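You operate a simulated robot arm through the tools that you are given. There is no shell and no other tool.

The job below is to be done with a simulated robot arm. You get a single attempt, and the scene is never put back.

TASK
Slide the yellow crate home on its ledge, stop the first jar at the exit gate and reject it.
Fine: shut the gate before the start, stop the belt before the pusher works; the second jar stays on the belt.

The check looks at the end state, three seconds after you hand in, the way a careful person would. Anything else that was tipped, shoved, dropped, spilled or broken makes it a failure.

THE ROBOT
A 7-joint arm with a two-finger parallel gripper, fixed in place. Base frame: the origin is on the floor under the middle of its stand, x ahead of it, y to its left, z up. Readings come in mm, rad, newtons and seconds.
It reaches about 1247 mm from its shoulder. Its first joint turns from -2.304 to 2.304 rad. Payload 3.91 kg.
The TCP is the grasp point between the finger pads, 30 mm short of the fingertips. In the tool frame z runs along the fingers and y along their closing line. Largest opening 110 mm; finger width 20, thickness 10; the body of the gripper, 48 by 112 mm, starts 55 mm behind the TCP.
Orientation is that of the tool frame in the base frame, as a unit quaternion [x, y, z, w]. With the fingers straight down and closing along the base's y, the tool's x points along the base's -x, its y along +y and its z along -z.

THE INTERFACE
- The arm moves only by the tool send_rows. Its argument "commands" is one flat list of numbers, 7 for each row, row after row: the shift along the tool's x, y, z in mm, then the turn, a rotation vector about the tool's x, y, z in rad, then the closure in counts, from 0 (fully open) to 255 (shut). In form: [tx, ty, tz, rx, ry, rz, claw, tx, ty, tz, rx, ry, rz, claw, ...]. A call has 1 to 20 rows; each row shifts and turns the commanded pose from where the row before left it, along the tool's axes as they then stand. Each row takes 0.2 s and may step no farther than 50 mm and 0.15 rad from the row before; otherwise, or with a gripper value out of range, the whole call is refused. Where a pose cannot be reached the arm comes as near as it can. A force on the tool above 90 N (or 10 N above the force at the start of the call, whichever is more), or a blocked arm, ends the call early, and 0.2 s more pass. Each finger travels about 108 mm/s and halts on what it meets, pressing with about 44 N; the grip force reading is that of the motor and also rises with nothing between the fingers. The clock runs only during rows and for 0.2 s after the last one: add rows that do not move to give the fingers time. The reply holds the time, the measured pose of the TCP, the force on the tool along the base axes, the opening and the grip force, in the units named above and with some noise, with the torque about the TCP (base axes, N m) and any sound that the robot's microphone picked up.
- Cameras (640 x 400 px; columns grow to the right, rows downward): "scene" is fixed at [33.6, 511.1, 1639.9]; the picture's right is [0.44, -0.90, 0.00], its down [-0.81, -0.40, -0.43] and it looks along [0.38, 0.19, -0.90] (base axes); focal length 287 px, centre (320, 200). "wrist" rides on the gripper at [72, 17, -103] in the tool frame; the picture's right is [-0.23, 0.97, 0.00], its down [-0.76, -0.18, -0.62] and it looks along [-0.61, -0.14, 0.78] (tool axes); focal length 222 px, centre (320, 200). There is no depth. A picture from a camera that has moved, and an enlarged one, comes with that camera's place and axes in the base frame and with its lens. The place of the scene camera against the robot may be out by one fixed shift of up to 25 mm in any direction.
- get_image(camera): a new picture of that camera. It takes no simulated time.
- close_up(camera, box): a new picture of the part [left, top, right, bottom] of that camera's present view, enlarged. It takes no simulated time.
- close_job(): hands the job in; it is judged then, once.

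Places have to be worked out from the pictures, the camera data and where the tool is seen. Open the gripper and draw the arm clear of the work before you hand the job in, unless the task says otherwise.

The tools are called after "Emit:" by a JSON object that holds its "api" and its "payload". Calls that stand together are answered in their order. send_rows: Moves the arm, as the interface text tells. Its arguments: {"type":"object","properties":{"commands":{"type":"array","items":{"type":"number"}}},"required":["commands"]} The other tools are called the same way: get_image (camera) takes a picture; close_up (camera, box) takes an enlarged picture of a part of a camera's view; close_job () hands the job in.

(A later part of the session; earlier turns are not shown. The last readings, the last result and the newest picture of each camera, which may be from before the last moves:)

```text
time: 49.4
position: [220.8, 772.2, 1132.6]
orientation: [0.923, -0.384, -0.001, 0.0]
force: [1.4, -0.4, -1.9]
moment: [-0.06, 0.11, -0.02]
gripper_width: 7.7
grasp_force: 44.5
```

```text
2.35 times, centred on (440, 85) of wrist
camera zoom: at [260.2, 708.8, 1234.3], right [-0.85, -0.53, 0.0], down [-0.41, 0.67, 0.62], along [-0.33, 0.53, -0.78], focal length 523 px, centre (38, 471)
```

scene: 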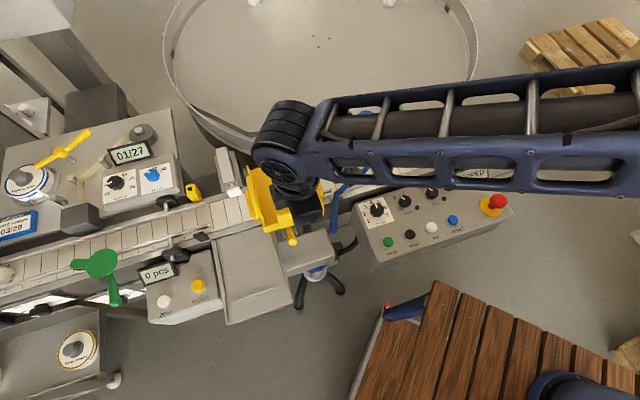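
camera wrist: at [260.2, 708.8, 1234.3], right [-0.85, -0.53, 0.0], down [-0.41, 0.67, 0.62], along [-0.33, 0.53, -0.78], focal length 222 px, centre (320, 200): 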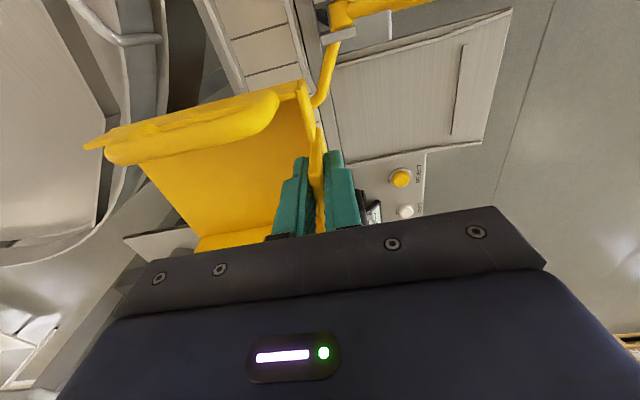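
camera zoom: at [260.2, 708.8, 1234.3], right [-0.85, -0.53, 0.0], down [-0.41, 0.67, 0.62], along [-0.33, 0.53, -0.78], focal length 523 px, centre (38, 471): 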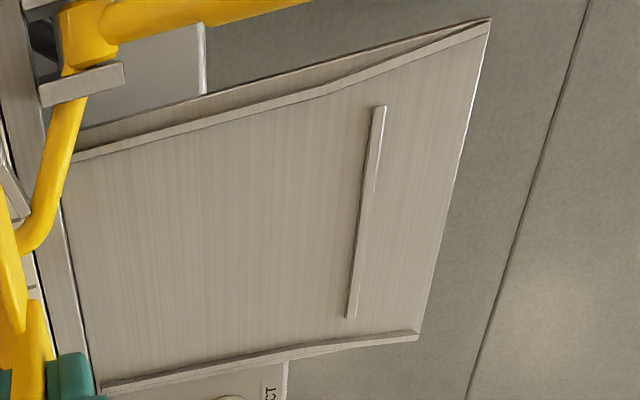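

From the two views the ledge channel runs u ≈ −502…−365 (centre −433.5), the bar's inner face is at v ≈ 526, and rail/bar tops are near z ≈ 916–920. I'll carry the crate back over the ledge's outer half, lined up with the channel centre, and lower it to just above the ledge.

Emit:
{"api": "send_rows", "payload": {"commands": [-4.25, 38.7, 0, 0, 0, 0, 255, -4.25, 38.7, 0, 0, 0, 0, 255, -4.25, 38.7, 0, 0, 0, 0, 255, -4.25, 38.7, 0, 0, 0, 0, 255, -4.25, 38.7, 0, 0, 0, 0, 255, -4.25, 38.7, 0, 0, 0, 0, 255, 0, 0, 29, 0, 0, 0, 255, 0, 0, 29, 0, 0, 0, 255, 0, 0, 29, 0, 0, 0, 255, 0, 0, 25, 0, 0, 0, 255]}}

Emit:
{"api": "get_image", "payload": {"camera": "scene"}}

Emit:
{"api": "close_up", "payload": {"camera": "scene", "box": [190, 190, 330, 340]}}

Emit:
{"api": "get_image", "payload": {"camera": "wrist"}}

```text
time: 51.6
position: [36.8, 624.1, 1021.5]
orientation: [0.923, -0.384, -0.001, -0.001]
force: [-0.2, 0.3, -2.4]
moment: [-0.07, 0.08, 0.0]
gripper_width: 7.6
grasp_force: 44.3
```

```text
taken
```

scene: 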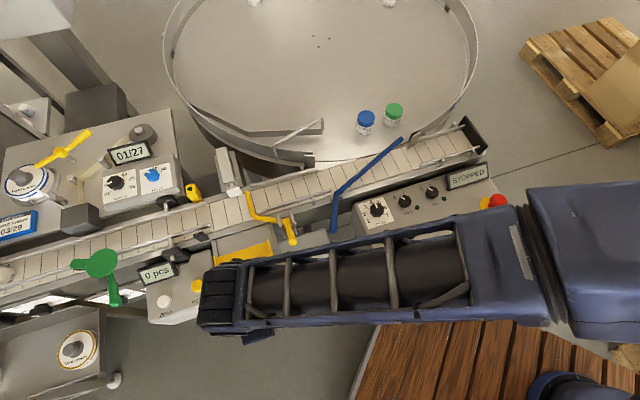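

```text
2.67 times, centred on (260, 265) of scene
camera zoom: at [33.6, 511.1, 1639.9], right [0.44, -0.9, 0.0], down [-0.81, -0.4, -0.43], along [0.38, 0.19, -0.9], focal length 766 px, centre (480, 27)
```

zoom: 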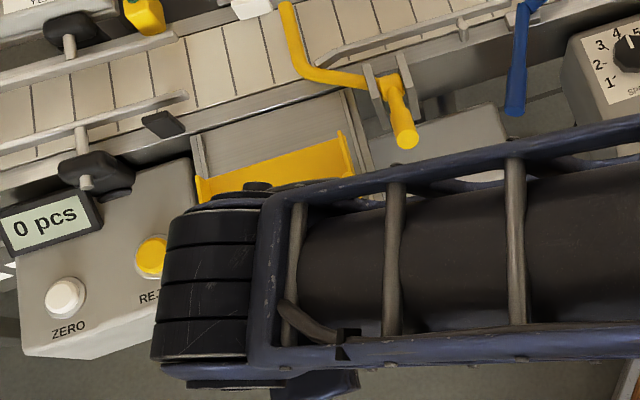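

```text
taken
camera wrist: at [77.6, 561.4, 1123.1], right [-0.85, -0.53, 0.0], down [-0.41, 0.66, 0.62], along [-0.33, 0.53, -0.78], focal length 222 px, centre (320, 200)
```

wrist: 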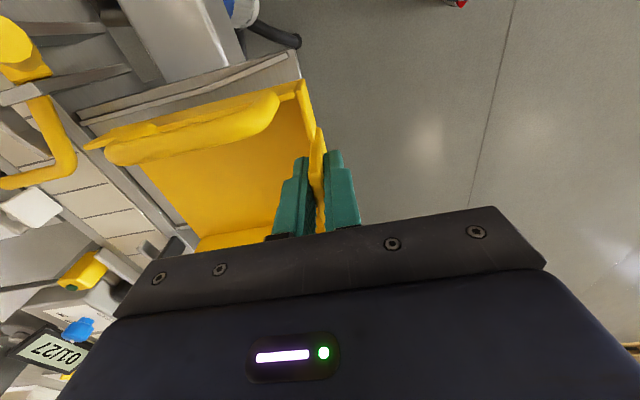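

The crate hovers over the ledge's mouth. I'll zoom in to check lateral alignment between crate sides and ledge rails.

Emit:
{"api": "close_up", "payload": {"camera": "scene", "box": [225, 215, 305, 270]}}

Emit:
{"api": "close_up", "payload": {"camera": "wrist", "box": [60, 30, 340, 220]}}

```text
7.27 times, centred on (265, 242) of scene
camera zoom: at [33.6, 511.1, 1639.9], right [0.44, -0.9, 0.0], down [-0.81, -0.4, -0.43], along [0.38, 0.19, -0.9], focal length 2090 px, centre (720, -109)
```

zoom: 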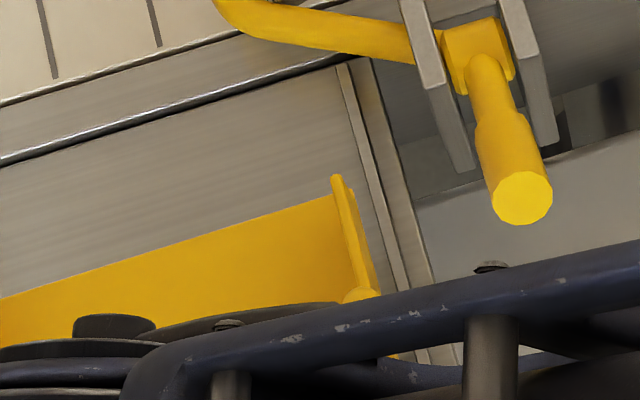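

```text
2.11 times, centred on (200, 125) of wrist
camera zoom: at [77.6, 561.4, 1123.1], right [-0.85, -0.53, 0.0], down [-0.41, 0.66, 0.62], along [-0.33, 0.53, -0.78], focal length 468 px, centre (573, 358)
```

zoom: 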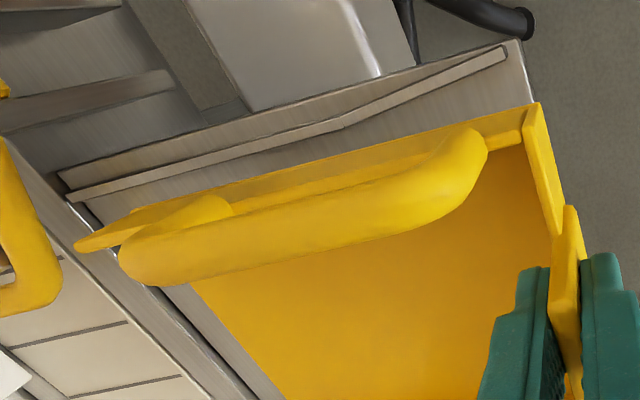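

Crate sides are parallel to the rails and centred within a couple of mm. I lower it in small steps until it just touches the bar, watching the force.

Emit:
{"api": "send_rows", "payload": {"commands": [0, 0, 8, 0, 0, 0, 255, 0, 0, 8, 0, 0, 0, 255, 0, 0, 3, 0, 0, 0, 255, 0, 0, 0, 0, 0, 0, 255]}}

Emit:
{"api": "close_up", "payload": {"camera": "scene", "box": [225, 215, 305, 270]}}

Emit:
{"api": "close_up", "payload": {"camera": "wrist", "box": [60, 30, 340, 220]}}

```text
time: 52.6
position: [37.0, 624.8, 1001.4]
orientation: [0.924, -0.383, 0.001, 0.0]
force: [-0.3, 0.6, -2.3]
moment: [-0.09, 0.05, 0.02]
gripper_width: 7.6
grasp_force: 43.7
```

```text
7.27 times, centred on (265, 242) of scene
camera zoom: at [33.6, 511.1, 1639.9], right [0.44, -0.9, 0.0], down [-0.81, -0.4, -0.43], along [0.38, 0.19, -0.9], focal length 2090 px, centre (720, -109)
```

zoom: 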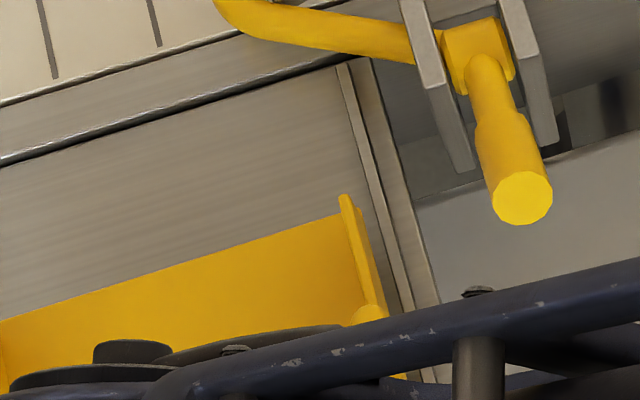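

```text
2.11 times, centred on (200, 125) of wrist
camera zoom: at [76.9, 561.7, 1103.5], right [-0.85, -0.53, 0.0], down [-0.41, 0.67, 0.62], along [-0.33, 0.53, -0.78], focal length 468 px, centre (573, 358)
```

zoom: 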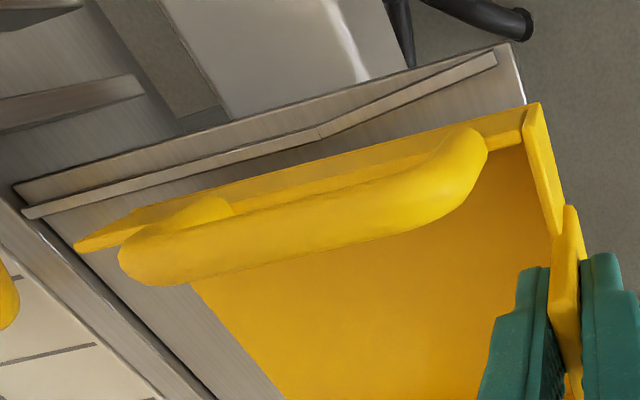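

No contact yet. Continue lowering in 2–3 mm steps.

Emit:
{"api": "send_rows", "payload": {"commands": [0, 0, 3, 0, 0, 0, 255, 0, 0, 2, 0, 0, 0, 255, 0, 0, 2, 0, 0, 0, 255, 0, 0, 0, 0, 0, 0, 255]}}

Emit:
{"api": "close_up", "payload": {"camera": "scene", "box": [205, 220, 285, 275]}}

```text
time: 53.6
position: [36.5, 624.3, 993.9]
orientation: [0.924, -0.383, 0.001, 0.0]
force: [0.3, 0.4, -1.3]
moment: [-0.11, 0.06, 0.01]
gripper_width: 7.6
grasp_force: 43.5
```

```text
7.27 times, centred on (245, 248) of scene
camera zoom: at [33.6, 511.1, 1639.9], right [0.44, -0.9, 0.0], down [-0.81, -0.4, -0.43], along [0.38, 0.19, -0.9], focal length 2090 px, centre (866, -146)
```

zoom: 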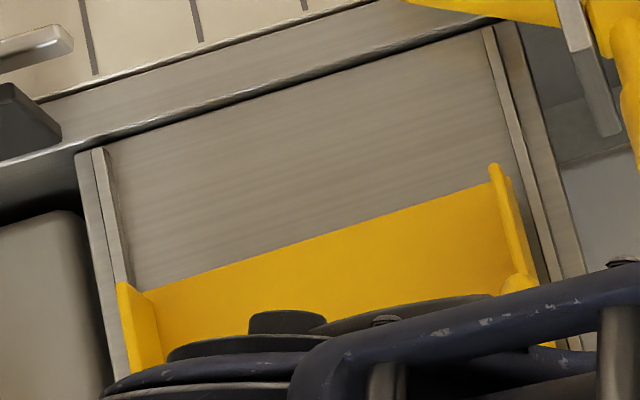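

The crate is well lined up but nearer the downstream rail by about 2 mm, so I shift 2 mm upstream and continue lowering gently.

Emit:
{"api": "send_rows", "payload": {"commands": [-2, 0, 0, 0, 0, 0, 255, 0, 0, 2, 0, 0, 0, 255, 0, 0, 2, 0, 0, 0, 255, 0, 0, 0, 0, 0, 0, 255]}}

Emit:
{"api": "close_up", "payload": {"camera": "scene", "box": [205, 220, 285, 275]}}

```text
time: 54.6
position: [35.7, 626.6, 989.3]
orientation: [0.923, -0.384, 0.0, 0.0]
force: [0.0, -0.7, -2.4]
moment: [-0.14, 0.03, 0.0]
gripper_width: 7.5
grasp_force: 44.3
```

```text
7.27 times, centred on (245, 248) of scene
camera zoom: at [33.6, 511.1, 1639.9], right [0.44, -0.9, 0.0], down [-0.81, -0.4, -0.43], along [0.38, 0.19, -0.9], focal length 2090 px, centre (866, -146)
```

zoom: 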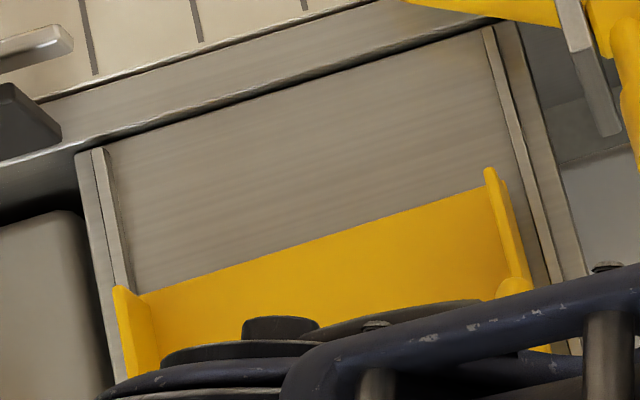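

No contact yet at z = 989. Keep lowering.

Emit:
{"api": "send_rows", "payload": {"commands": [0, 0, 2, 0, 0, 0, 255, 0, 0, 2, 0, 0, 0, 255, 0, 0, 2, 0, 0, 0, 255, 0, 0, 0, 0, 0, 0, 255]}}

Emit:
{"api": "close_up", "payload": {"camera": "scene", "box": [205, 220, 285, 275]}}

```text
time: 55.6
position: [35.5, 626.2, 984.2]
orientation: [0.924, -0.383, 0.001, -0.001]
force: [-1.9, -3.3, 14.8]
moment: [0.03, -0.72, -0.06]
gripper_width: 7.6
grasp_force: 43.6
```

```text
7.27 times, centred on (245, 248) of scene
camera zoom: at [33.6, 511.1, 1639.9], right [0.44, -0.9, 0.0], down [-0.81, -0.4, -0.43], along [0.38, 0.19, -0.9], focal length 2090 px, centre (866, -146)
```

zoom: 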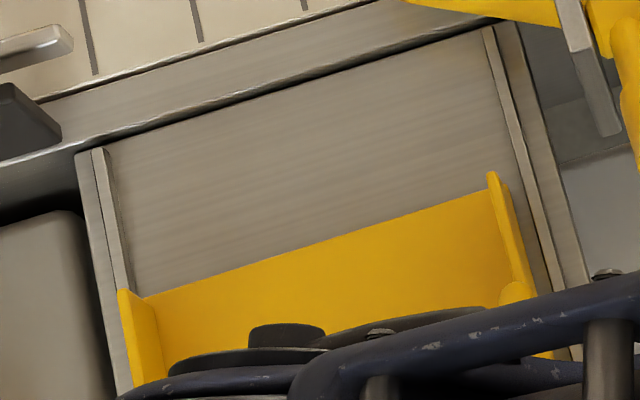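

Contact with the bar at z ≈ 985 (the torque places it 55 mm inward, exactly where the bar is). I raise 3 mm and slide the crate inward between the rails in small steps.

Emit:
{"api": "send_rows", "payload": {"commands": [0, 0, -2.5, 0, 0, 0, 255, 0, 0, -2.5, 0, 0, 0, 255, 0, -7, 0, 0, 0, 0, 255, 0, -7, 0, 0, 0, 0, 255, 0, -7, 0, 0, 0, 0, 255, 0, 0, 0, 0, 0, 0, 255]}}

Emit:
{"api": "close_up", "payload": {"camera": "scene", "box": [205, 210, 305, 275]}}

```text
time: 57.0
position: [50.6, 641.7, 988.2]
orientation: [0.924, -0.383, 0.0, 0.0]
force: [0.2, 0.6, -1.9]
moment: [-0.11, 0.05, -0.04]
gripper_width: 7.5
grasp_force: 44.0
```

```text
6.15 times, centred on (255, 242) of scene
camera zoom: at [33.6, 511.1, 1639.9], right [0.44, -0.9, 0.0], down [-0.81, -0.4, -0.43], along [0.38, 0.19, -0.9], focal length 1769 px, centre (720, -62)
```

zoom: 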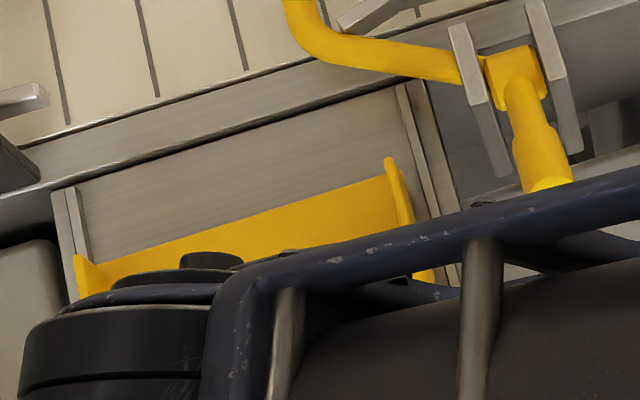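

No side load. I continue sliding inward.

Emit:
{"api": "send_rows", "payload": {"commands": [0, -7, 0, 0, 0, 0, 255, 0, -7, 0, 0, 0, 0, 255, 0, -7, 0, 0, 0, 0, 255, 0, -5, 0, 0, 0, 0, 255, 0, 0, 0, 0, 0, 0, 255]}}

Emit:
{"api": "close_up", "payload": {"camera": "scene", "box": [205, 200, 305, 265]}}

Emit:
{"api": "get_image", "payload": {"camera": "wrist"}}

```text
time: 58.2
position: [68.9, 659.4, 989.9]
orientation: [0.924, -0.383, 0.0, 0.0]
force: [-0.7, 0.4, -3.2]
moment: [-0.09, 0.04, 0.0]
gripper_width: 7.3
grasp_force: 43.7
```

```text
6.15 times, centred on (255, 232) of scene
camera zoom: at [33.6, 511.1, 1639.9], right [0.44, -0.9, 0.0], down [-0.81, -0.4, -0.43], along [0.38, 0.19, -0.9], focal length 1769 px, centre (720, 0)
```

zoom: 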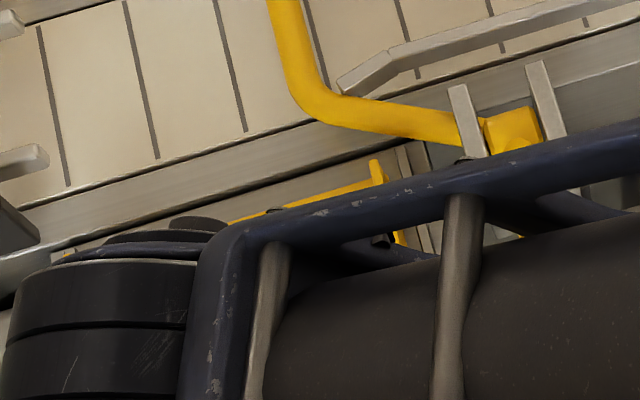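

```text
taken
camera wrist: at [109.2, 596.6, 1091.2], right [-0.85, -0.53, 0.0], down [-0.41, 0.67, 0.62], along [-0.33, 0.53, -0.78], focal length 222 px, centre (320, 200)
```

wrist: 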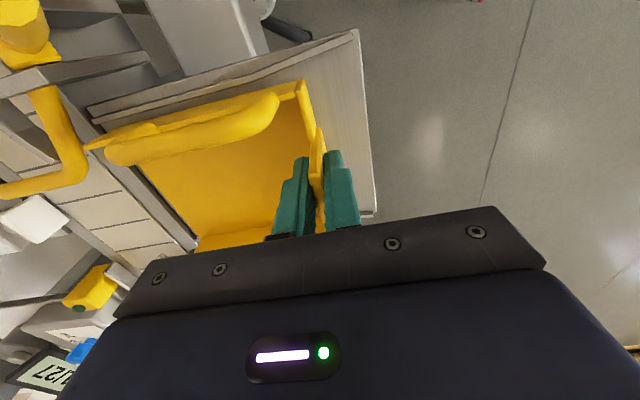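

The bar is still under the crate (not visible in front). I slide further in, about 15 mm, checking for the bar to emerge.

Emit:
{"api": "send_rows", "payload": {"commands": [0, -5, 0, 0, 0, 0, 255, 0, -5, 0, 0, 0, 0, 255, 0, -5, 0, 0, 0, 0, 255, 0, 0, 0, 0, 0, 0, 255]}}

Emit:
{"api": "close_up", "payload": {"camera": "wrist", "box": [60, 0, 400, 220]}}

Emit:
{"api": "close_up", "payload": {"camera": "scene", "box": [205, 200, 305, 265]}}

```text
time: 59.2
position: [80.9, 669.5, 989.2]
orientation: [0.923, -0.384, 0.0, 0.0]
force: [-0.3, -0.7, -2.6]
moment: [-0.12, 0.05, -0.02]
gripper_width: 7.5
grasp_force: 43.9
```

```text
1.82 times, centred on (230, 110) of wrist
camera zoom: at [119.5, 606.8, 1091.6], right [-0.85, -0.53, 0.0], down [-0.41, 0.67, 0.62], along [-0.33, 0.53, -0.78], focal length 404 px, centre (484, 364)
```

zoom: 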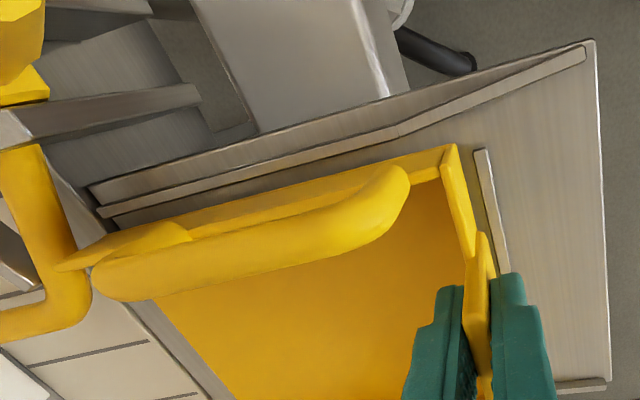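

```text
6.15 times, centred on (255, 232) of scene
camera zoom: at [33.6, 511.1, 1639.9], right [0.44, -0.9, 0.0], down [-0.81, -0.4, -0.43], along [0.38, 0.19, -0.9], focal length 1769 px, centre (720, 0)
```

zoom: 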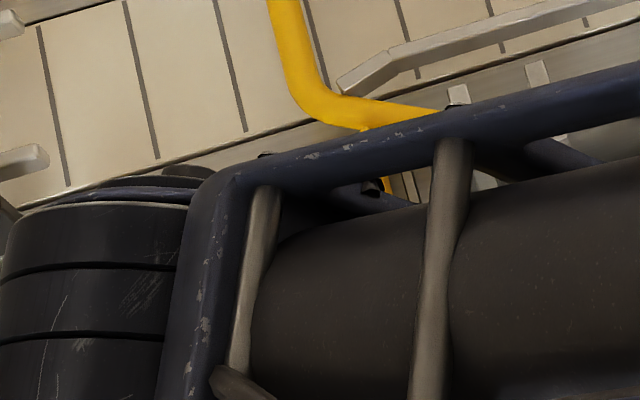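

The bar has emerged in front of the crate (bar inner face v ≈ 525, crate front ≈ 527). I now lower the crate onto the ledge in small steps.

Emit:
{"api": "send_rows", "payload": {"commands": [0, 0, 2, 0, 0, 0, 255, 0, 0, 2, 0, 0, 0, 255, 0, 0, 2, 0, 0, 0, 255, 0, 0, 0, 0, 0, 0, 255]}}

Emit:
{"api": "close_up", "payload": {"camera": "wrist", "box": [60, 0, 400, 220]}}

```text
time: 60.2
position: [79.8, 667.2, 983.1]
orientation: [0.923, -0.384, 0.0, 0.0]
force: [0.1, -0.5, -2.0]
moment: [-0.13, 0.06, 0.02]
gripper_width: 7.4
grasp_force: 43.8
```

```text
1.82 times, centred on (230, 110) of wrist
camera zoom: at [119.8, 606.5, 1085.0], right [-0.85, -0.53, 0.0], down [-0.41, 0.66, 0.62], along [-0.33, 0.53, -0.78], focal length 404 px, centre (484, 364)
```

zoom: 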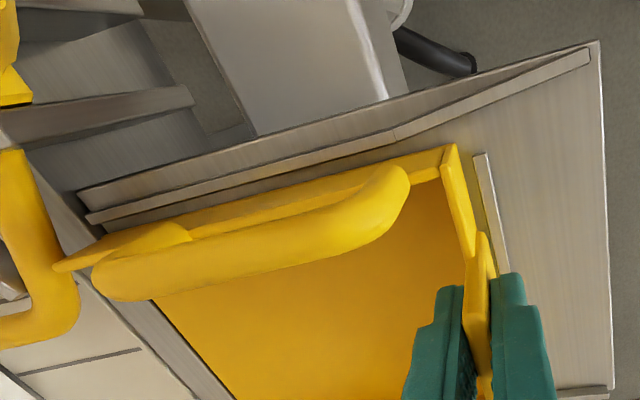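

Below the bar-contact height with no load, so the crate has cleared the bar. Continue lowering to the plate.

Emit:
{"api": "send_rows", "payload": {"commands": [0, 0, 2, 0, 0, 0, 255, 0, 0, 1.5, 0, 0, 0, 255, 0, 0, 1.5, 0, 0, 0, 255, 0, 0, 0, 0, 0, 0, 255]}}

Emit:
{"api": "close_up", "payload": {"camera": "wrist", "box": [60, 0, 400, 220]}}

```text
time: 61.2
position: [80.6, 670.5, 980.3]
orientation: [0.923, -0.384, 0.0, -0.002]
force: [0.6, -3.2, 33.4]
moment: [-0.12, 0.14, -0.01]
gripper_width: 7.8
grasp_force: 44.2
```

```text
1.82 times, centred on (230, 110) of wrist
camera zoom: at [119.7, 607.1, 1081.4], right [-0.85, -0.53, 0.0], down [-0.41, 0.66, 0.63], along [-0.33, 0.53, -0.78], focal length 404 px, centre (484, 364)
```

zoom: 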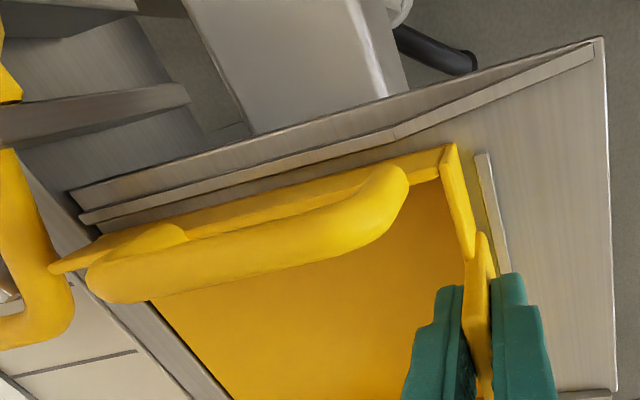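

Contact at z = 980 (5 mm below the bar-top contact), so the crate is down on the plate just inside the bar. I relieve the pressure and nudge it 2 mm outward to seat its front against the bar.

Emit:
{"api": "send_rows", "payload": {"commands": [0, 0, -1.8, 0, 0, 0, 255, 0, 1, 0, 0, 0, 0, 255, 0, 1, 0, 0, 0, 0, 255, 0, 0, 0, 0, 0, 0, 255]}}

Emit:
{"api": "close_up", "payload": {"camera": "wrist", "box": [60, 0, 400, 220]}}

```text
time: 62.2
position: [79.5, 668.7, 980.0]
orientation: [0.923, -0.384, 0.0, 0.0]
force: [2.5, 3.9, 12.4]
moment: [0.91, 0.59, -0.31]
gripper_width: 7.7
grasp_force: 43.7
```

```text
1.82 times, centred on (230, 110) of wrist
camera zoom: at [119.5, 605.5, 1081.6], right [-0.85, -0.53, 0.0], down [-0.41, 0.67, 0.62], along [-0.33, 0.53, -0.78], focal length 404 px, centre (484, 364)
```

zoom: 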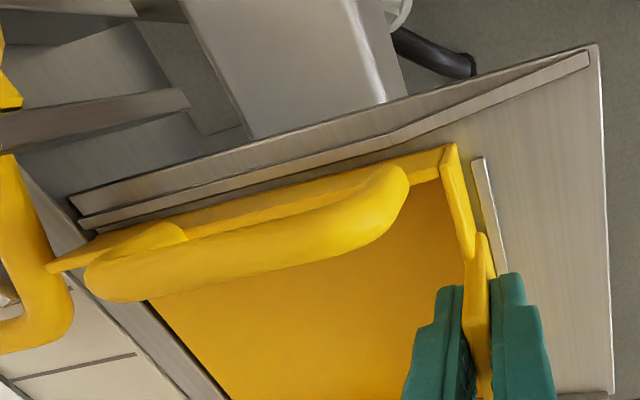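

Light load now. One more small relief and 1 mm outward to confirm contact with the bar.

Emit:
{"api": "send_rows", "payload": {"commands": [0, 0, -1, 0, 0, 0, 255, 0, 1, 0, 0, 0, 0, 255, 0, 1, 0, 0, 0, 0, 255, 0, 0, 0, 0, 0, 0, 255]}}

Emit:
{"api": "close_up", "payload": {"camera": "wrist", "box": [200, 40, 340, 180]}}

```text
time: 63.2
position: [77.1, 667.9, 978.4]
orientation: [0.923, -0.384, 0.0, 0.0]
force: [1.3, 0.3, -2.5]
moment: [-0.13, 0.06, -0.01]
gripper_width: 7.6
grasp_force: 43.4
```

```text
2.86 times, centred on (270, 110) of wrist
camera zoom: at [117.0, 604.0, 1082.8], right [-0.85, -0.53, 0.0], down [-0.41, 0.67, 0.62], along [-0.33, 0.53, -0.78], focal length 635 px, centre (463, 457)
```

zoom: 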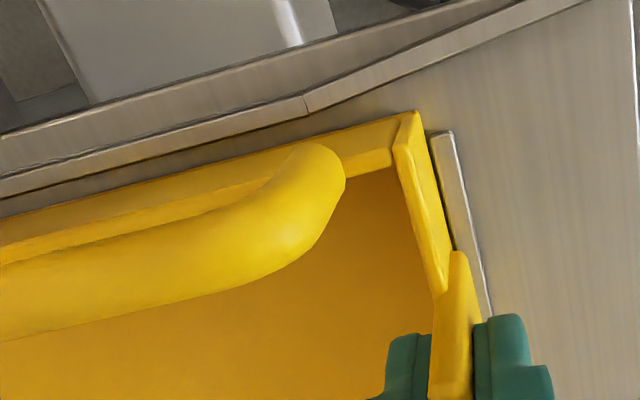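

The crate is just floating now. I lower 1 mm so it rests lightly and nudge outward in 1 mm steps until the bar gives a reaction.

Emit:
{"api": "send_rows", "payload": {"commands": [0, 1, 0, 0, 0, 0, 255, 0, 1, 0, 0, 0, 0, 255, 0, 0, 0, 0, 0, 0, 255]}}

Emit:
{"api": "close_up", "payload": {"camera": "wrist", "box": [200, 40, 340, 180]}}

```text
time: 64.0
position: [76.4, 665.9, 980.8]
orientation: [0.923, -0.384, 0.0, -0.001]
force: [6.2, 5.9, -0.4]
moment: [0.27, -0.3, 0.16]
gripper_width: 7.6
grasp_force: 44.2
```

```text
2.86 times, centred on (270, 110) of wrist
camera zoom: at [116.2, 603.0, 1083.0], right [-0.85, -0.53, 0.0], down [-0.41, 0.66, 0.62], along [-0.33, 0.53, -0.78], focal length 635 px, centre (463, 457)
```

zoom: 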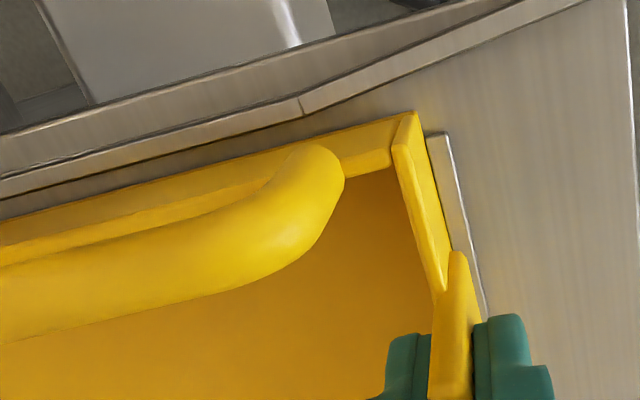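

Now there is an 8.6 N reaction along +v with no vertical load, so the crate's front is against the bar. Before releasing, I'll look closely at the inner end to see the gap to the conveyor frame.

Emit:
{"api": "close_up", "payload": {"camera": "wrist", "box": [60, 90, 260, 240]}}

Emit:
{"api": "close_up", "payload": {"camera": "wrist", "box": [0, 60, 160, 200]}}

Emit:
{"api": "close_up", "payload": {"camera": "scene", "box": [205, 205, 305, 260]}}

```text
2.67 times, centred on (160, 165) of wrist
camera zoom: at [116.2, 603.0, 1083.0], right [-0.85, -0.53, 0.0], down [-0.41, 0.66, 0.62], along [-0.33, 0.53, -0.78], focal length 592 px, centre (747, 293)
```

zoom: 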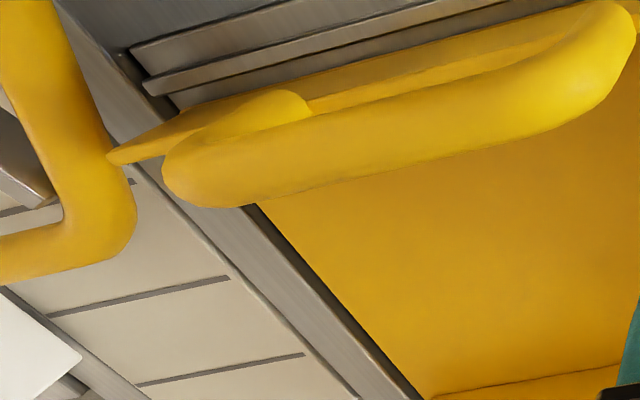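

```text
2.86 times, centred on (80, 130) of wrist
camera zoom: at [116.2, 603.0, 1083.0], right [-0.85, -0.53, 0.0], down [-0.41, 0.66, 0.62], along [-0.33, 0.53, -0.78], focal length 635 px, centre (1006, 400)
```

zoom: 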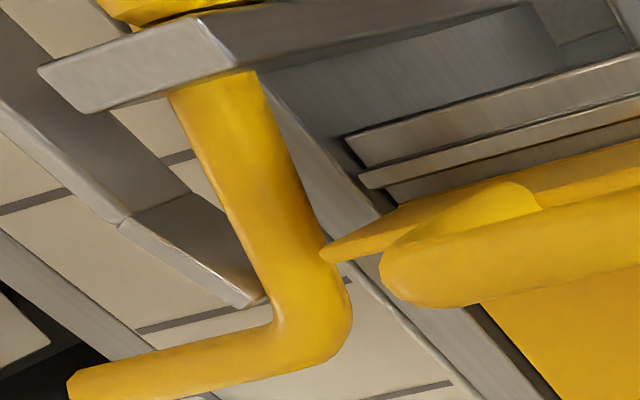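

```text
6.40 times, centred on (255, 232) of scene
camera zoom: at [33.6, 511.1, 1639.9], right [0.44, -0.9, 0.0], down [-0.81, -0.4, -0.43], along [0.38, 0.19, -0.9], focal length 1840 px, centre (736, -8)
```

zoom: 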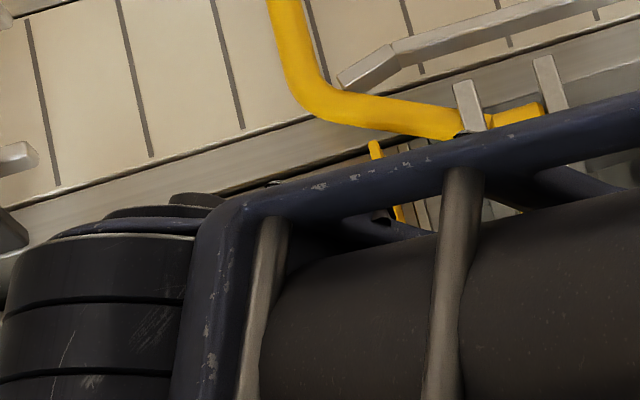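

With the front against the bar, the crate's floor edge sits within about 5 mm of the conveyor frame — so it is home. I relax the preload, open the fingers moderately and rise straight up.

Emit:
{"api": "send_rows", "payload": {"commands": [0, -0.7, 0, 0, 0, 0, 255, 0, 0, 0.5, 0, 0, 0, 255, 0, 0, 0, 0, 0, 0, 220, 0, 0, 0, 0, 0, 0, 195, 0, 0, 0, 0, 0, 0, 195, 0, 0, 0, 0, 0, 0, 195]}}

Emit:
{"api": "close_up", "payload": {"camera": "wrist", "box": [60, 0, 400, 220]}}

```text
time: 65.4
position: [76.8, 665.1, 980.1]
orientation: [0.923, -0.384, 0.0, 0.001]
force: [0.5, -0.2, 0.3]
moment: [-0.02, -0.05, -0.02]
gripper_width: 25.9
grasp_force: 0.0
```

```text
1.82 times, centred on (230, 110) of wrist
camera zoom: at [116.1, 603.1, 1082.6], right [-0.85, -0.53, 0.0], down [-0.41, 0.66, 0.62], along [-0.33, 0.53, -0.78], focal length 404 px, centre (484, 364)
```

zoom: 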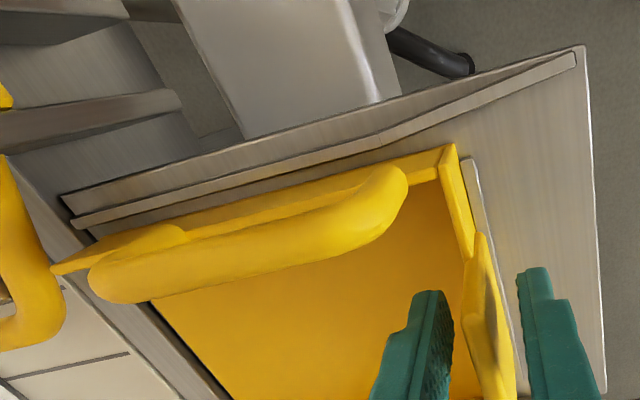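

Released cleanly; the crate stays put. I raise straight up and back off to view the crate on the ledge.

Emit:
{"api": "send_rows", "payload": {"commands": [0, 0, -20, 0, 0, 0, 195, 0, 0, -40, 0, 0, 0, 195, 0, 0, -45, 0, 0, 0, 195, 0, 0, -45, 0, 0, 0, 195, 40, 0, 0, 0, 0, 0, 195, 45, 0, 0, 0, 0, 0, 195, 45, 0, 0, 0, 0, 0, 195, 45, 0, 0, 0, 0, 0, 195]}}

Emit:
{"api": "get_image", "payload": {"camera": "scene"}}

Emit:
{"api": "close_up", "payload": {"camera": "scene", "box": [190, 170, 330, 340]}}

Emit:
{"api": "get_image", "payload": {"camera": "wrist"}}

```text
time: 67.2
position: [199.6, 539.7, 1128.0]
orientation: [0.924, -0.383, 0.0, 0.0]
force: [-0.7, 0.8, 0.5]
moment: [0.0, -0.03, 0.02]
gripper_width: 26.0
grasp_force: 0.0
```

```text
taken
```

scene: 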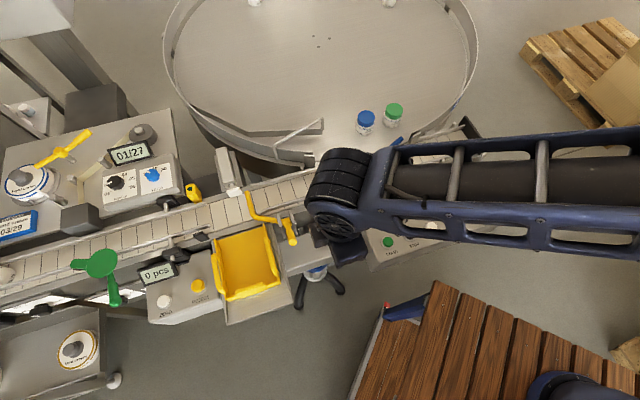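

```text
2.35 times, centred on (260, 255) of scene
camera zoom: at [33.6, 511.1, 1639.9], right [0.44, -0.9, 0.0], down [-0.81, -0.4, -0.43], along [0.38, 0.19, -0.9], focal length 676 px, centre (461, 71)
```

zoom: 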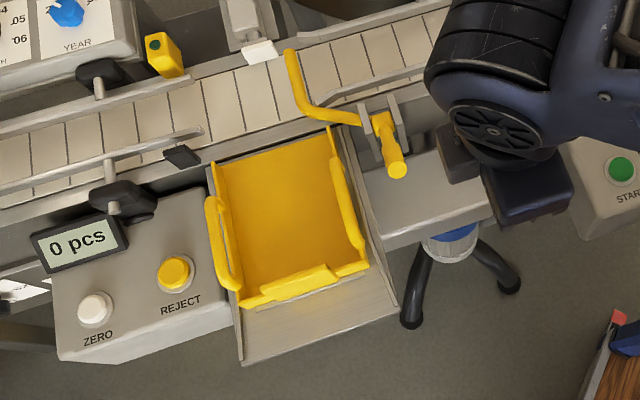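

```text
taken
camera wrist: at [238.9, 477.3, 1229.2], right [-0.85, -0.53, 0.0], down [-0.41, 0.67, 0.62], along [-0.33, 0.53, -0.78], focal length 222 px, centre (320, 200)
```

wrist: 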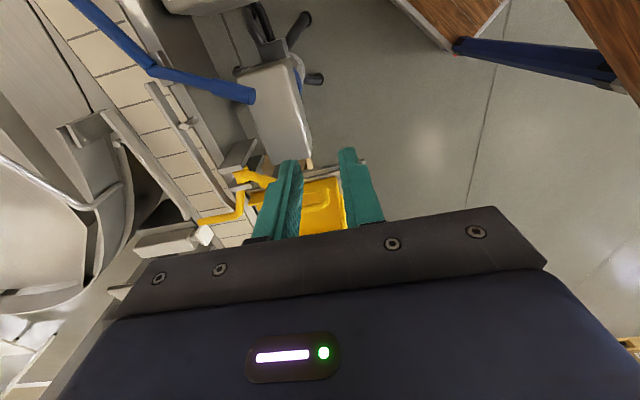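

The crate sits squarely between the rails, open side facing the belt. I zoom in to check its seating and the gate once more.

Emit:
{"api": "close_up", "payload": {"camera": "scene", "box": [205, 215, 305, 280]}}

Emit:
{"api": "close_up", "payload": {"camera": "scene", "box": [205, 265, 305, 330]}}

Emit:
{"api": "close_up", "payload": {"camera": "scene", "box": [0, 230, 130, 320]}}

```text
6.15 times, centred on (255, 248) of scene
camera zoom: at [33.6, 511.1, 1639.9], right [0.44, -0.9, 0.0], down [-0.81, -0.4, -0.43], along [0.38, 0.19, -0.9], focal length 1769 px, centre (720, -92)
```

zoom: 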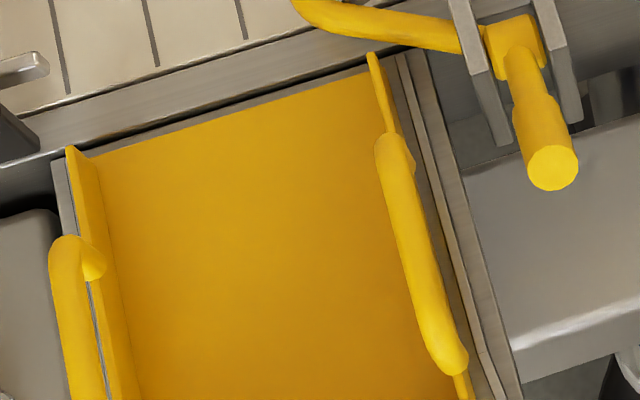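

```text
6.15 times, centred on (255, 298) of scene
camera zoom: at [33.6, 511.1, 1639.9], right [0.44, -0.9, 0.0], down [-0.81, -0.4, -0.43], along [0.38, 0.19, -0.9], focal length 1769 px, centre (720, -400)
```

zoom: 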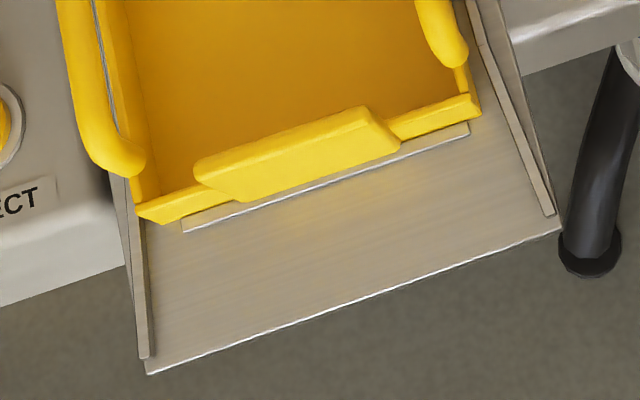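

```text
4.44 times, centred on (65, 275) of scene
camera zoom: at [33.6, 511.1, 1639.9], right [0.44, -0.9, 0.0], down [-0.81, -0.4, -0.43], along [0.38, 0.19, -0.9], focal length 1278 px, centre (1453, -133)
```

zoom: 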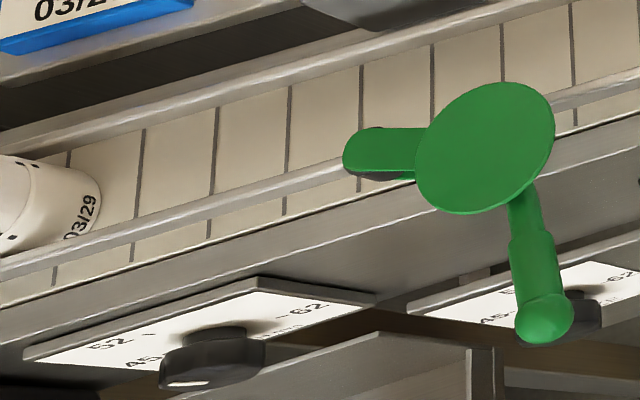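

The crate's front lies evenly along the bar and it is seated on the plate. The gate is shut. Next I move to the control box: close the fingers and hover above START, estimated near (330, 438, 891).

Emit:
{"api": "send_rows", "payload": {"commands": [41, -5, 0, 0, 0, 0, 255, 41, -5, 0, 0, 0, 0, 255, 41, -5, 0, 0, 0, 0, 255, 41, -5, 0, 0, 0, 0, 255, 0, 0, 40, 0, 0, 0, 255]}}

Emit:
{"api": "get_image", "payload": {"camera": "wrist"}}

Emit:
{"api": "get_image", "payload": {"camera": "scene"}}

```text
time: 68.4
position: [329.0, 438.6, 1088.3]
orientation: [0.923, -0.384, 0.0, -0.002]
force: [0.0, -0.4, 0.2]
moment: [0.02, 0.0, 0.06]
gripper_width: 0.0
grasp_force: 37.9
```

```text
taken
camera wrist: at [368.3, 376.6, 1190.6], right [-0.85, -0.53, 0.0], down [-0.41, 0.66, 0.62], along [-0.33, 0.53, -0.78], focal length 222 px, centre (320, 200)
```

wrist: 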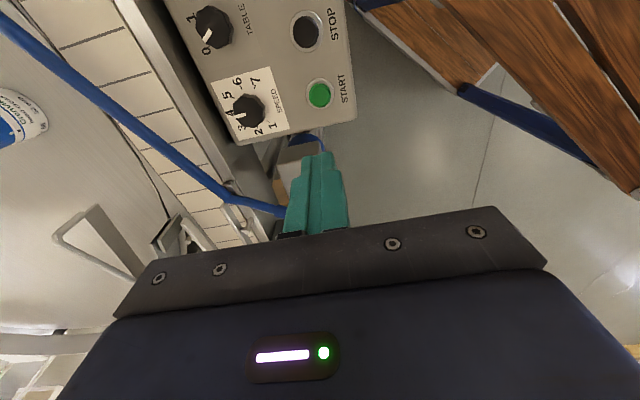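

```text
taken
```

scene: 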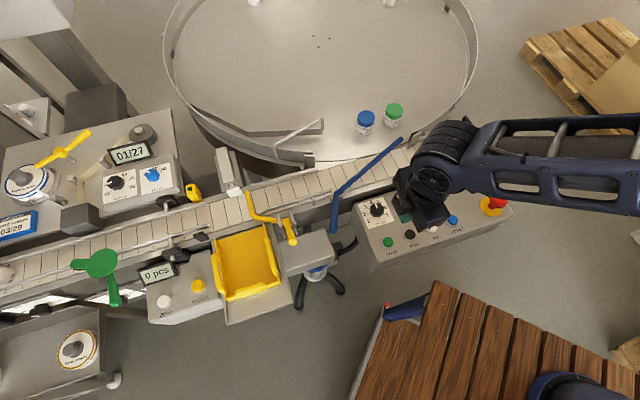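

START lies directly under the TCP (button near u −76, v 543) and STOP is 66 mm further along +u. I descend toward START to just above it.

Emit:
{"api": "send_rows", "payload": {"commands": [0, 0, 40, 0, 0, 0, 255, 0, 0, 40, 0, 0, 0, 255, 0, 0, 40, 0, 0, 0, 255, 0, 0, 23, 0, 0, 0, 255, 0, 0, 0, 0, 0, 0, 255]}}

Emit:
{"api": "get_image", "payload": {"camera": "wrist"}}

Emit:
{"api": "close_up", "payload": {"camera": "wrist", "box": [240, 80, 400, 190]}}

```text
time: 69.6
position: [328.3, 438.5, 946.7]
orientation: [0.924, -0.383, 0.001, 0.001]
force: [1.0, -0.7, -0.9]
moment: [0.05, 0.01, 0.03]
gripper_width: 0.0
grasp_force: 37.7
```

```text
taken
camera wrist: at [367.5, 375.8, 1048.5], right [-0.85, -0.53, 0.0], down [-0.41, 0.67, 0.62], along [-0.33, 0.53, -0.78], focal length 222 px, centre (320, 200)
```

wrist: 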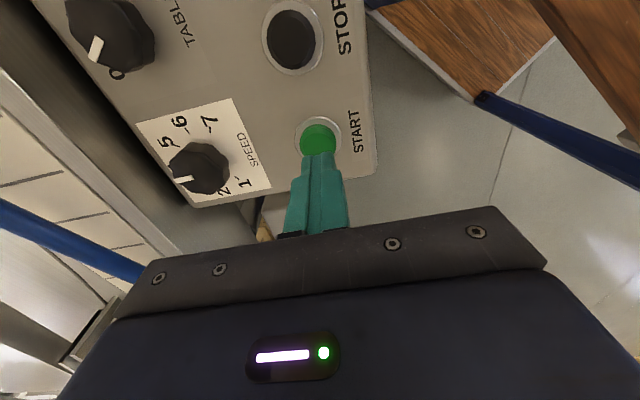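

```text
3.64 times, centred on (320, 135) of wrist
camera zoom: at [367.5, 375.8, 1048.5], right [-0.85, -0.53, 0.0], down [-0.41, 0.67, 0.62], along [-0.33, 0.53, -0.78], focal length 808 px, centre (320, 436)
```

zoom: 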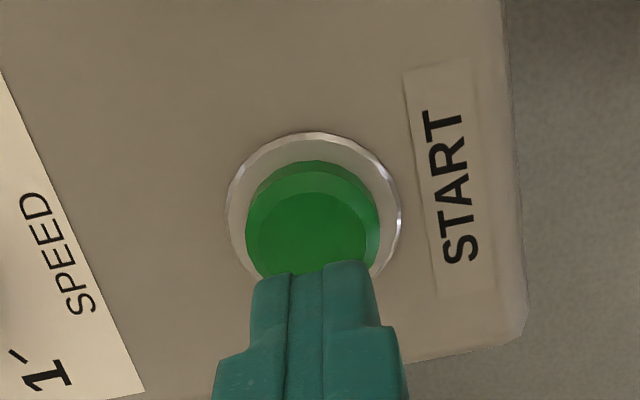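

Lined up within 2–3 mm. I nudge 2 mm and press down in small steps, watching force and sound.

Emit:
{"api": "send_rows", "payload": {"commands": [2, -1, 10, 0, 0, 0, 255, 0, 0, 6, 0, 0, 0, 255, 0, 0, 3, 0, 0, 0, 255, 0, 0, 2, 0, 0, 0, 255]}}

Emit:
{"api": "close_up", "payload": {"camera": "wrist", "box": [240, 80, 400, 190]}}

```text
time: 70.6
position: [330.5, 439.2, 926.3]
orientation: [0.923, -0.384, 0.0, 0.0]
force: [-0.2, -1.0, -0.2]
moment: [0.0, -0.01, -0.03]
gripper_width: 0.0
grasp_force: 37.4
```

```text
3.64 times, centred on (320, 135) of wrist
camera zoom: at [370.9, 375.8, 1028.5], right [-0.85, -0.53, 0.0], down [-0.41, 0.67, 0.62], along [-0.33, 0.53, -0.78], focal length 808 px, centre (320, 436)
```

zoom: 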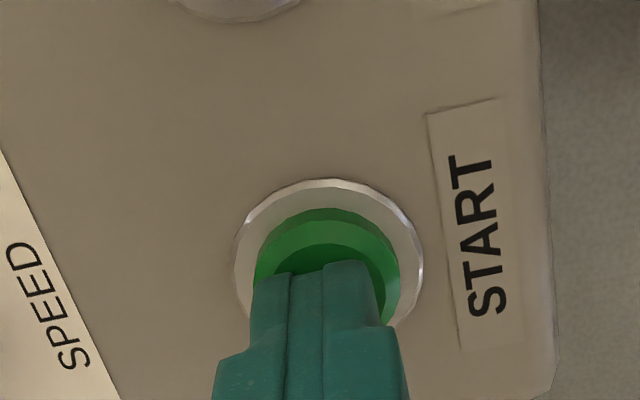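

Almost touching. Two-millimetre steps further down to press START.

Emit:
{"api": "send_rows", "payload": {"commands": [0, 0, 2, 0, 0, 0, 255, 0, 0, 2, 0, 0, 0, 255, 0, 0, 2, 0, 0, 0, 255]}}

Emit:
{"api": "close_up", "payload": {"camera": "scene", "box": [340, 140, 520, 260]}}

```text
time: 71.4
position: [331.7, 437.9, 919.6]
orientation: [0.924, -0.383, 0.0, 0.0]
force: [-2.7, -1.2, 7.1]
moment: [0.0, 0.08, 0.0]
gripper_width: 0.0
grasp_force: 38.3
heard: click
```

```text
3.33 times, centred on (430, 200) of scene
camera zoom: at [33.6, 511.1, 1639.9], right [0.44, -0.9, 0.0], down [-0.81, -0.4, -0.43], along [0.38, 0.19, -0.9], focal length 958 px, centre (-47, 200)
```

zoom: 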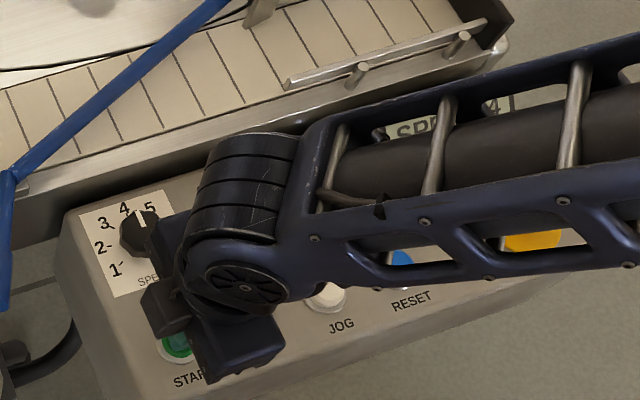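

Click heard and the display changed ("SPEED 4"): the belt is running. I rise slightly and move over STOP, then check on the jar.

Emit:
{"api": "send_rows", "payload": {"commands": [0, 0, -20, 0, 0, 0, 255, 33, 0, -10, 0, 0, 0, 255, 32, 0, 0, 0, 0, 0, 255]}}

Emit:
{"api": "get_image", "payload": {"camera": "scene"}}

Emit:
{"api": "get_image", "payload": {"camera": "wrist"}}

```text
time: 72.2
position: [378.0, 392.6, 951.5]
orientation: [0.924, -0.383, 0.001, 0.0]
force: [-0.1, 0.8, -0.1]
moment: [0.03, -0.08, 0.0]
gripper_width: 0.0
grasp_force: 37.8
```

```text
taken
```

scene: 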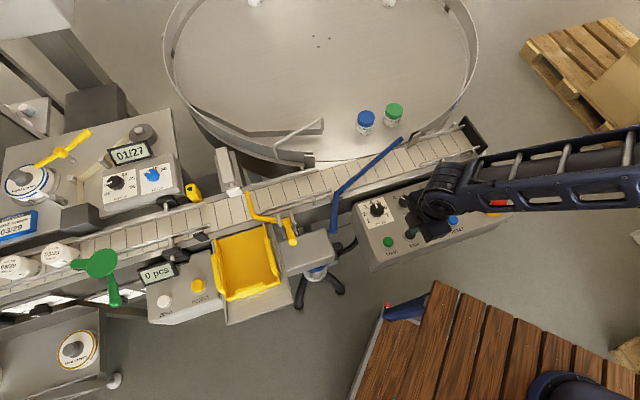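

```text
taken
camera wrist: at [416.6, 329.4, 1053.0], right [-0.85, -0.53, 0.0], down [-0.41, 0.66, 0.62], along [-0.33, 0.53, -0.78], focal length 222 px, centre (320, 200)
```

wrist: 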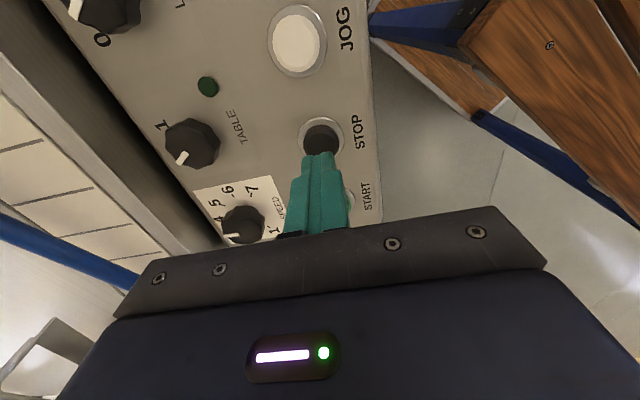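

The jars are already moving fast (about 140 mm/s; first now at (55,253)). I lower to just above STOP and measure the jar position again.

Emit:
{"api": "send_rows", "payload": {"commands": [0, 0, 23, 0, 0, 0, 255]}}

Emit:
{"api": "get_image", "payload": {"camera": "scene"}}

Emit:
{"api": "close_up", "payload": {"camera": "wrist", "box": [240, 80, 400, 190]}}

```text
time: 72.6
position: [376.5, 392.2, 927.5]
orientation: [0.923, -0.384, 0.0, 0.0]
force: [-0.1, 0.0, -0.2]
moment: [0.0, -0.02, -0.04]
gripper_width: 0.0
grasp_force: 38.1
```

```text
taken
```

scene: 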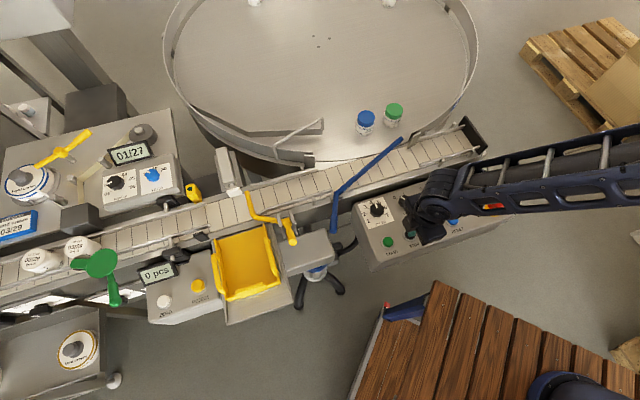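

```text
3.64 times, centred on (320, 135) of wrist
camera zoom: at [416.5, 329.6, 1029.7], right [-0.85, -0.53, 0.0], down [-0.41, 0.66, 0.62], along [-0.33, 0.53, -0.78], focal length 808 px, centre (320, 436)
```

zoom: 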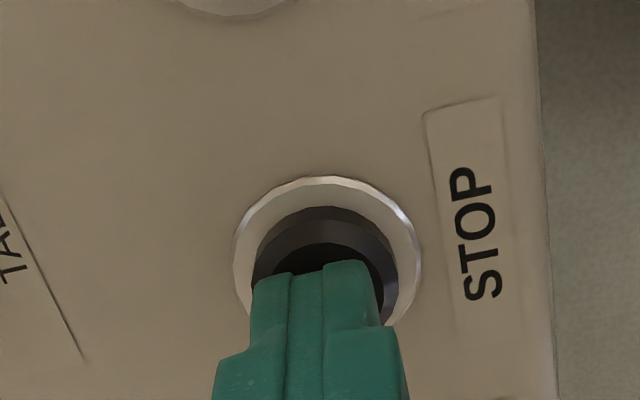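

Jar speed is about 135 mm/s, so the first jar should reach the gate near t ≈ 75.3 s. I hold above STOP for a bit and re-check the jars passing the green flap.

Emit:
{"api": "send_rows", "payload": {"commands": [0, 0, 0, 0, 0, 0, 255, 0, 0, 0, 0, 0, 0, 255]}}

Emit:
{"api": "close_up", "payload": {"camera": "scene", "box": [40, 150, 300, 310]}}

```text
time: 73.2
position: [377.0, 392.6, 925.8]
orientation: [0.923, -0.384, -0.001, 0.0]
force: [0.4, 0.1, 1.0]
moment: [-0.04, -0.03, -0.01]
gripper_width: 0.0
grasp_force: 37.5
```

```text
2.46 times, centred on (170, 230) of scene
camera zoom: at [33.6, 511.1, 1639.9], right [0.44, -0.9, 0.0], down [-0.81, -0.4, -0.43], along [0.38, 0.19, -0.9], focal length 708 px, centre (689, 126)
```

zoom: 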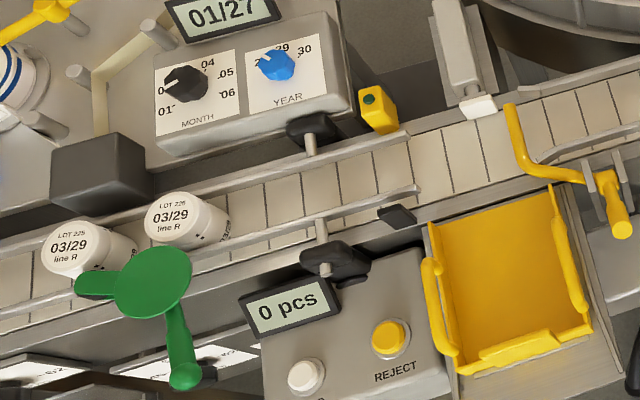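

Jars pass freely: the first is at u ≈ −723 at t = 73.2, moving about 127 mm/s; contact with the gate is expected around u ≈ −421 at t ≈ 75.6. I wait until 74.8 and measure again.

Emit:
{"api": "send_rows", "payload": {"commands": [0, 0, 0, 0, 0, 0, 255, 0, 0, 0, 0, 0, 0, 255, 0, 0, 0, 0, 0, 0, 255, 0, 0, 0, 0, 0, 0, 255, 0, 0, 0, 0, 0, 0, 255, 0, 0, 0, 0, 0, 0, 255, 0, 0, 0, 0, 0, 0, 255]}}

Emit:
{"api": "close_up", "payload": {"camera": "scene", "box": [40, 150, 300, 310]}}

```text
time: 74.8
position: [376.1, 393.0, 927.3]
orientation: [0.924, -0.384, 0.0, 0.0]
force: [0.2, 0.3, 0.1]
moment: [-0.01, 0.01, -0.01]
gripper_width: 0.0
grasp_force: 38.1
```

```text
2.46 times, centred on (170, 230) of scene
camera zoom: at [33.6, 511.1, 1639.9], right [0.44, -0.9, 0.0], down [-0.81, -0.4, -0.43], along [0.38, 0.19, -0.9], focal length 708 px, centre (689, 126)
```

zoom: 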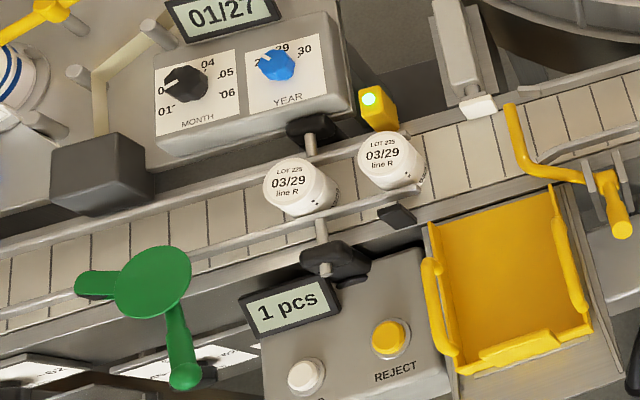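

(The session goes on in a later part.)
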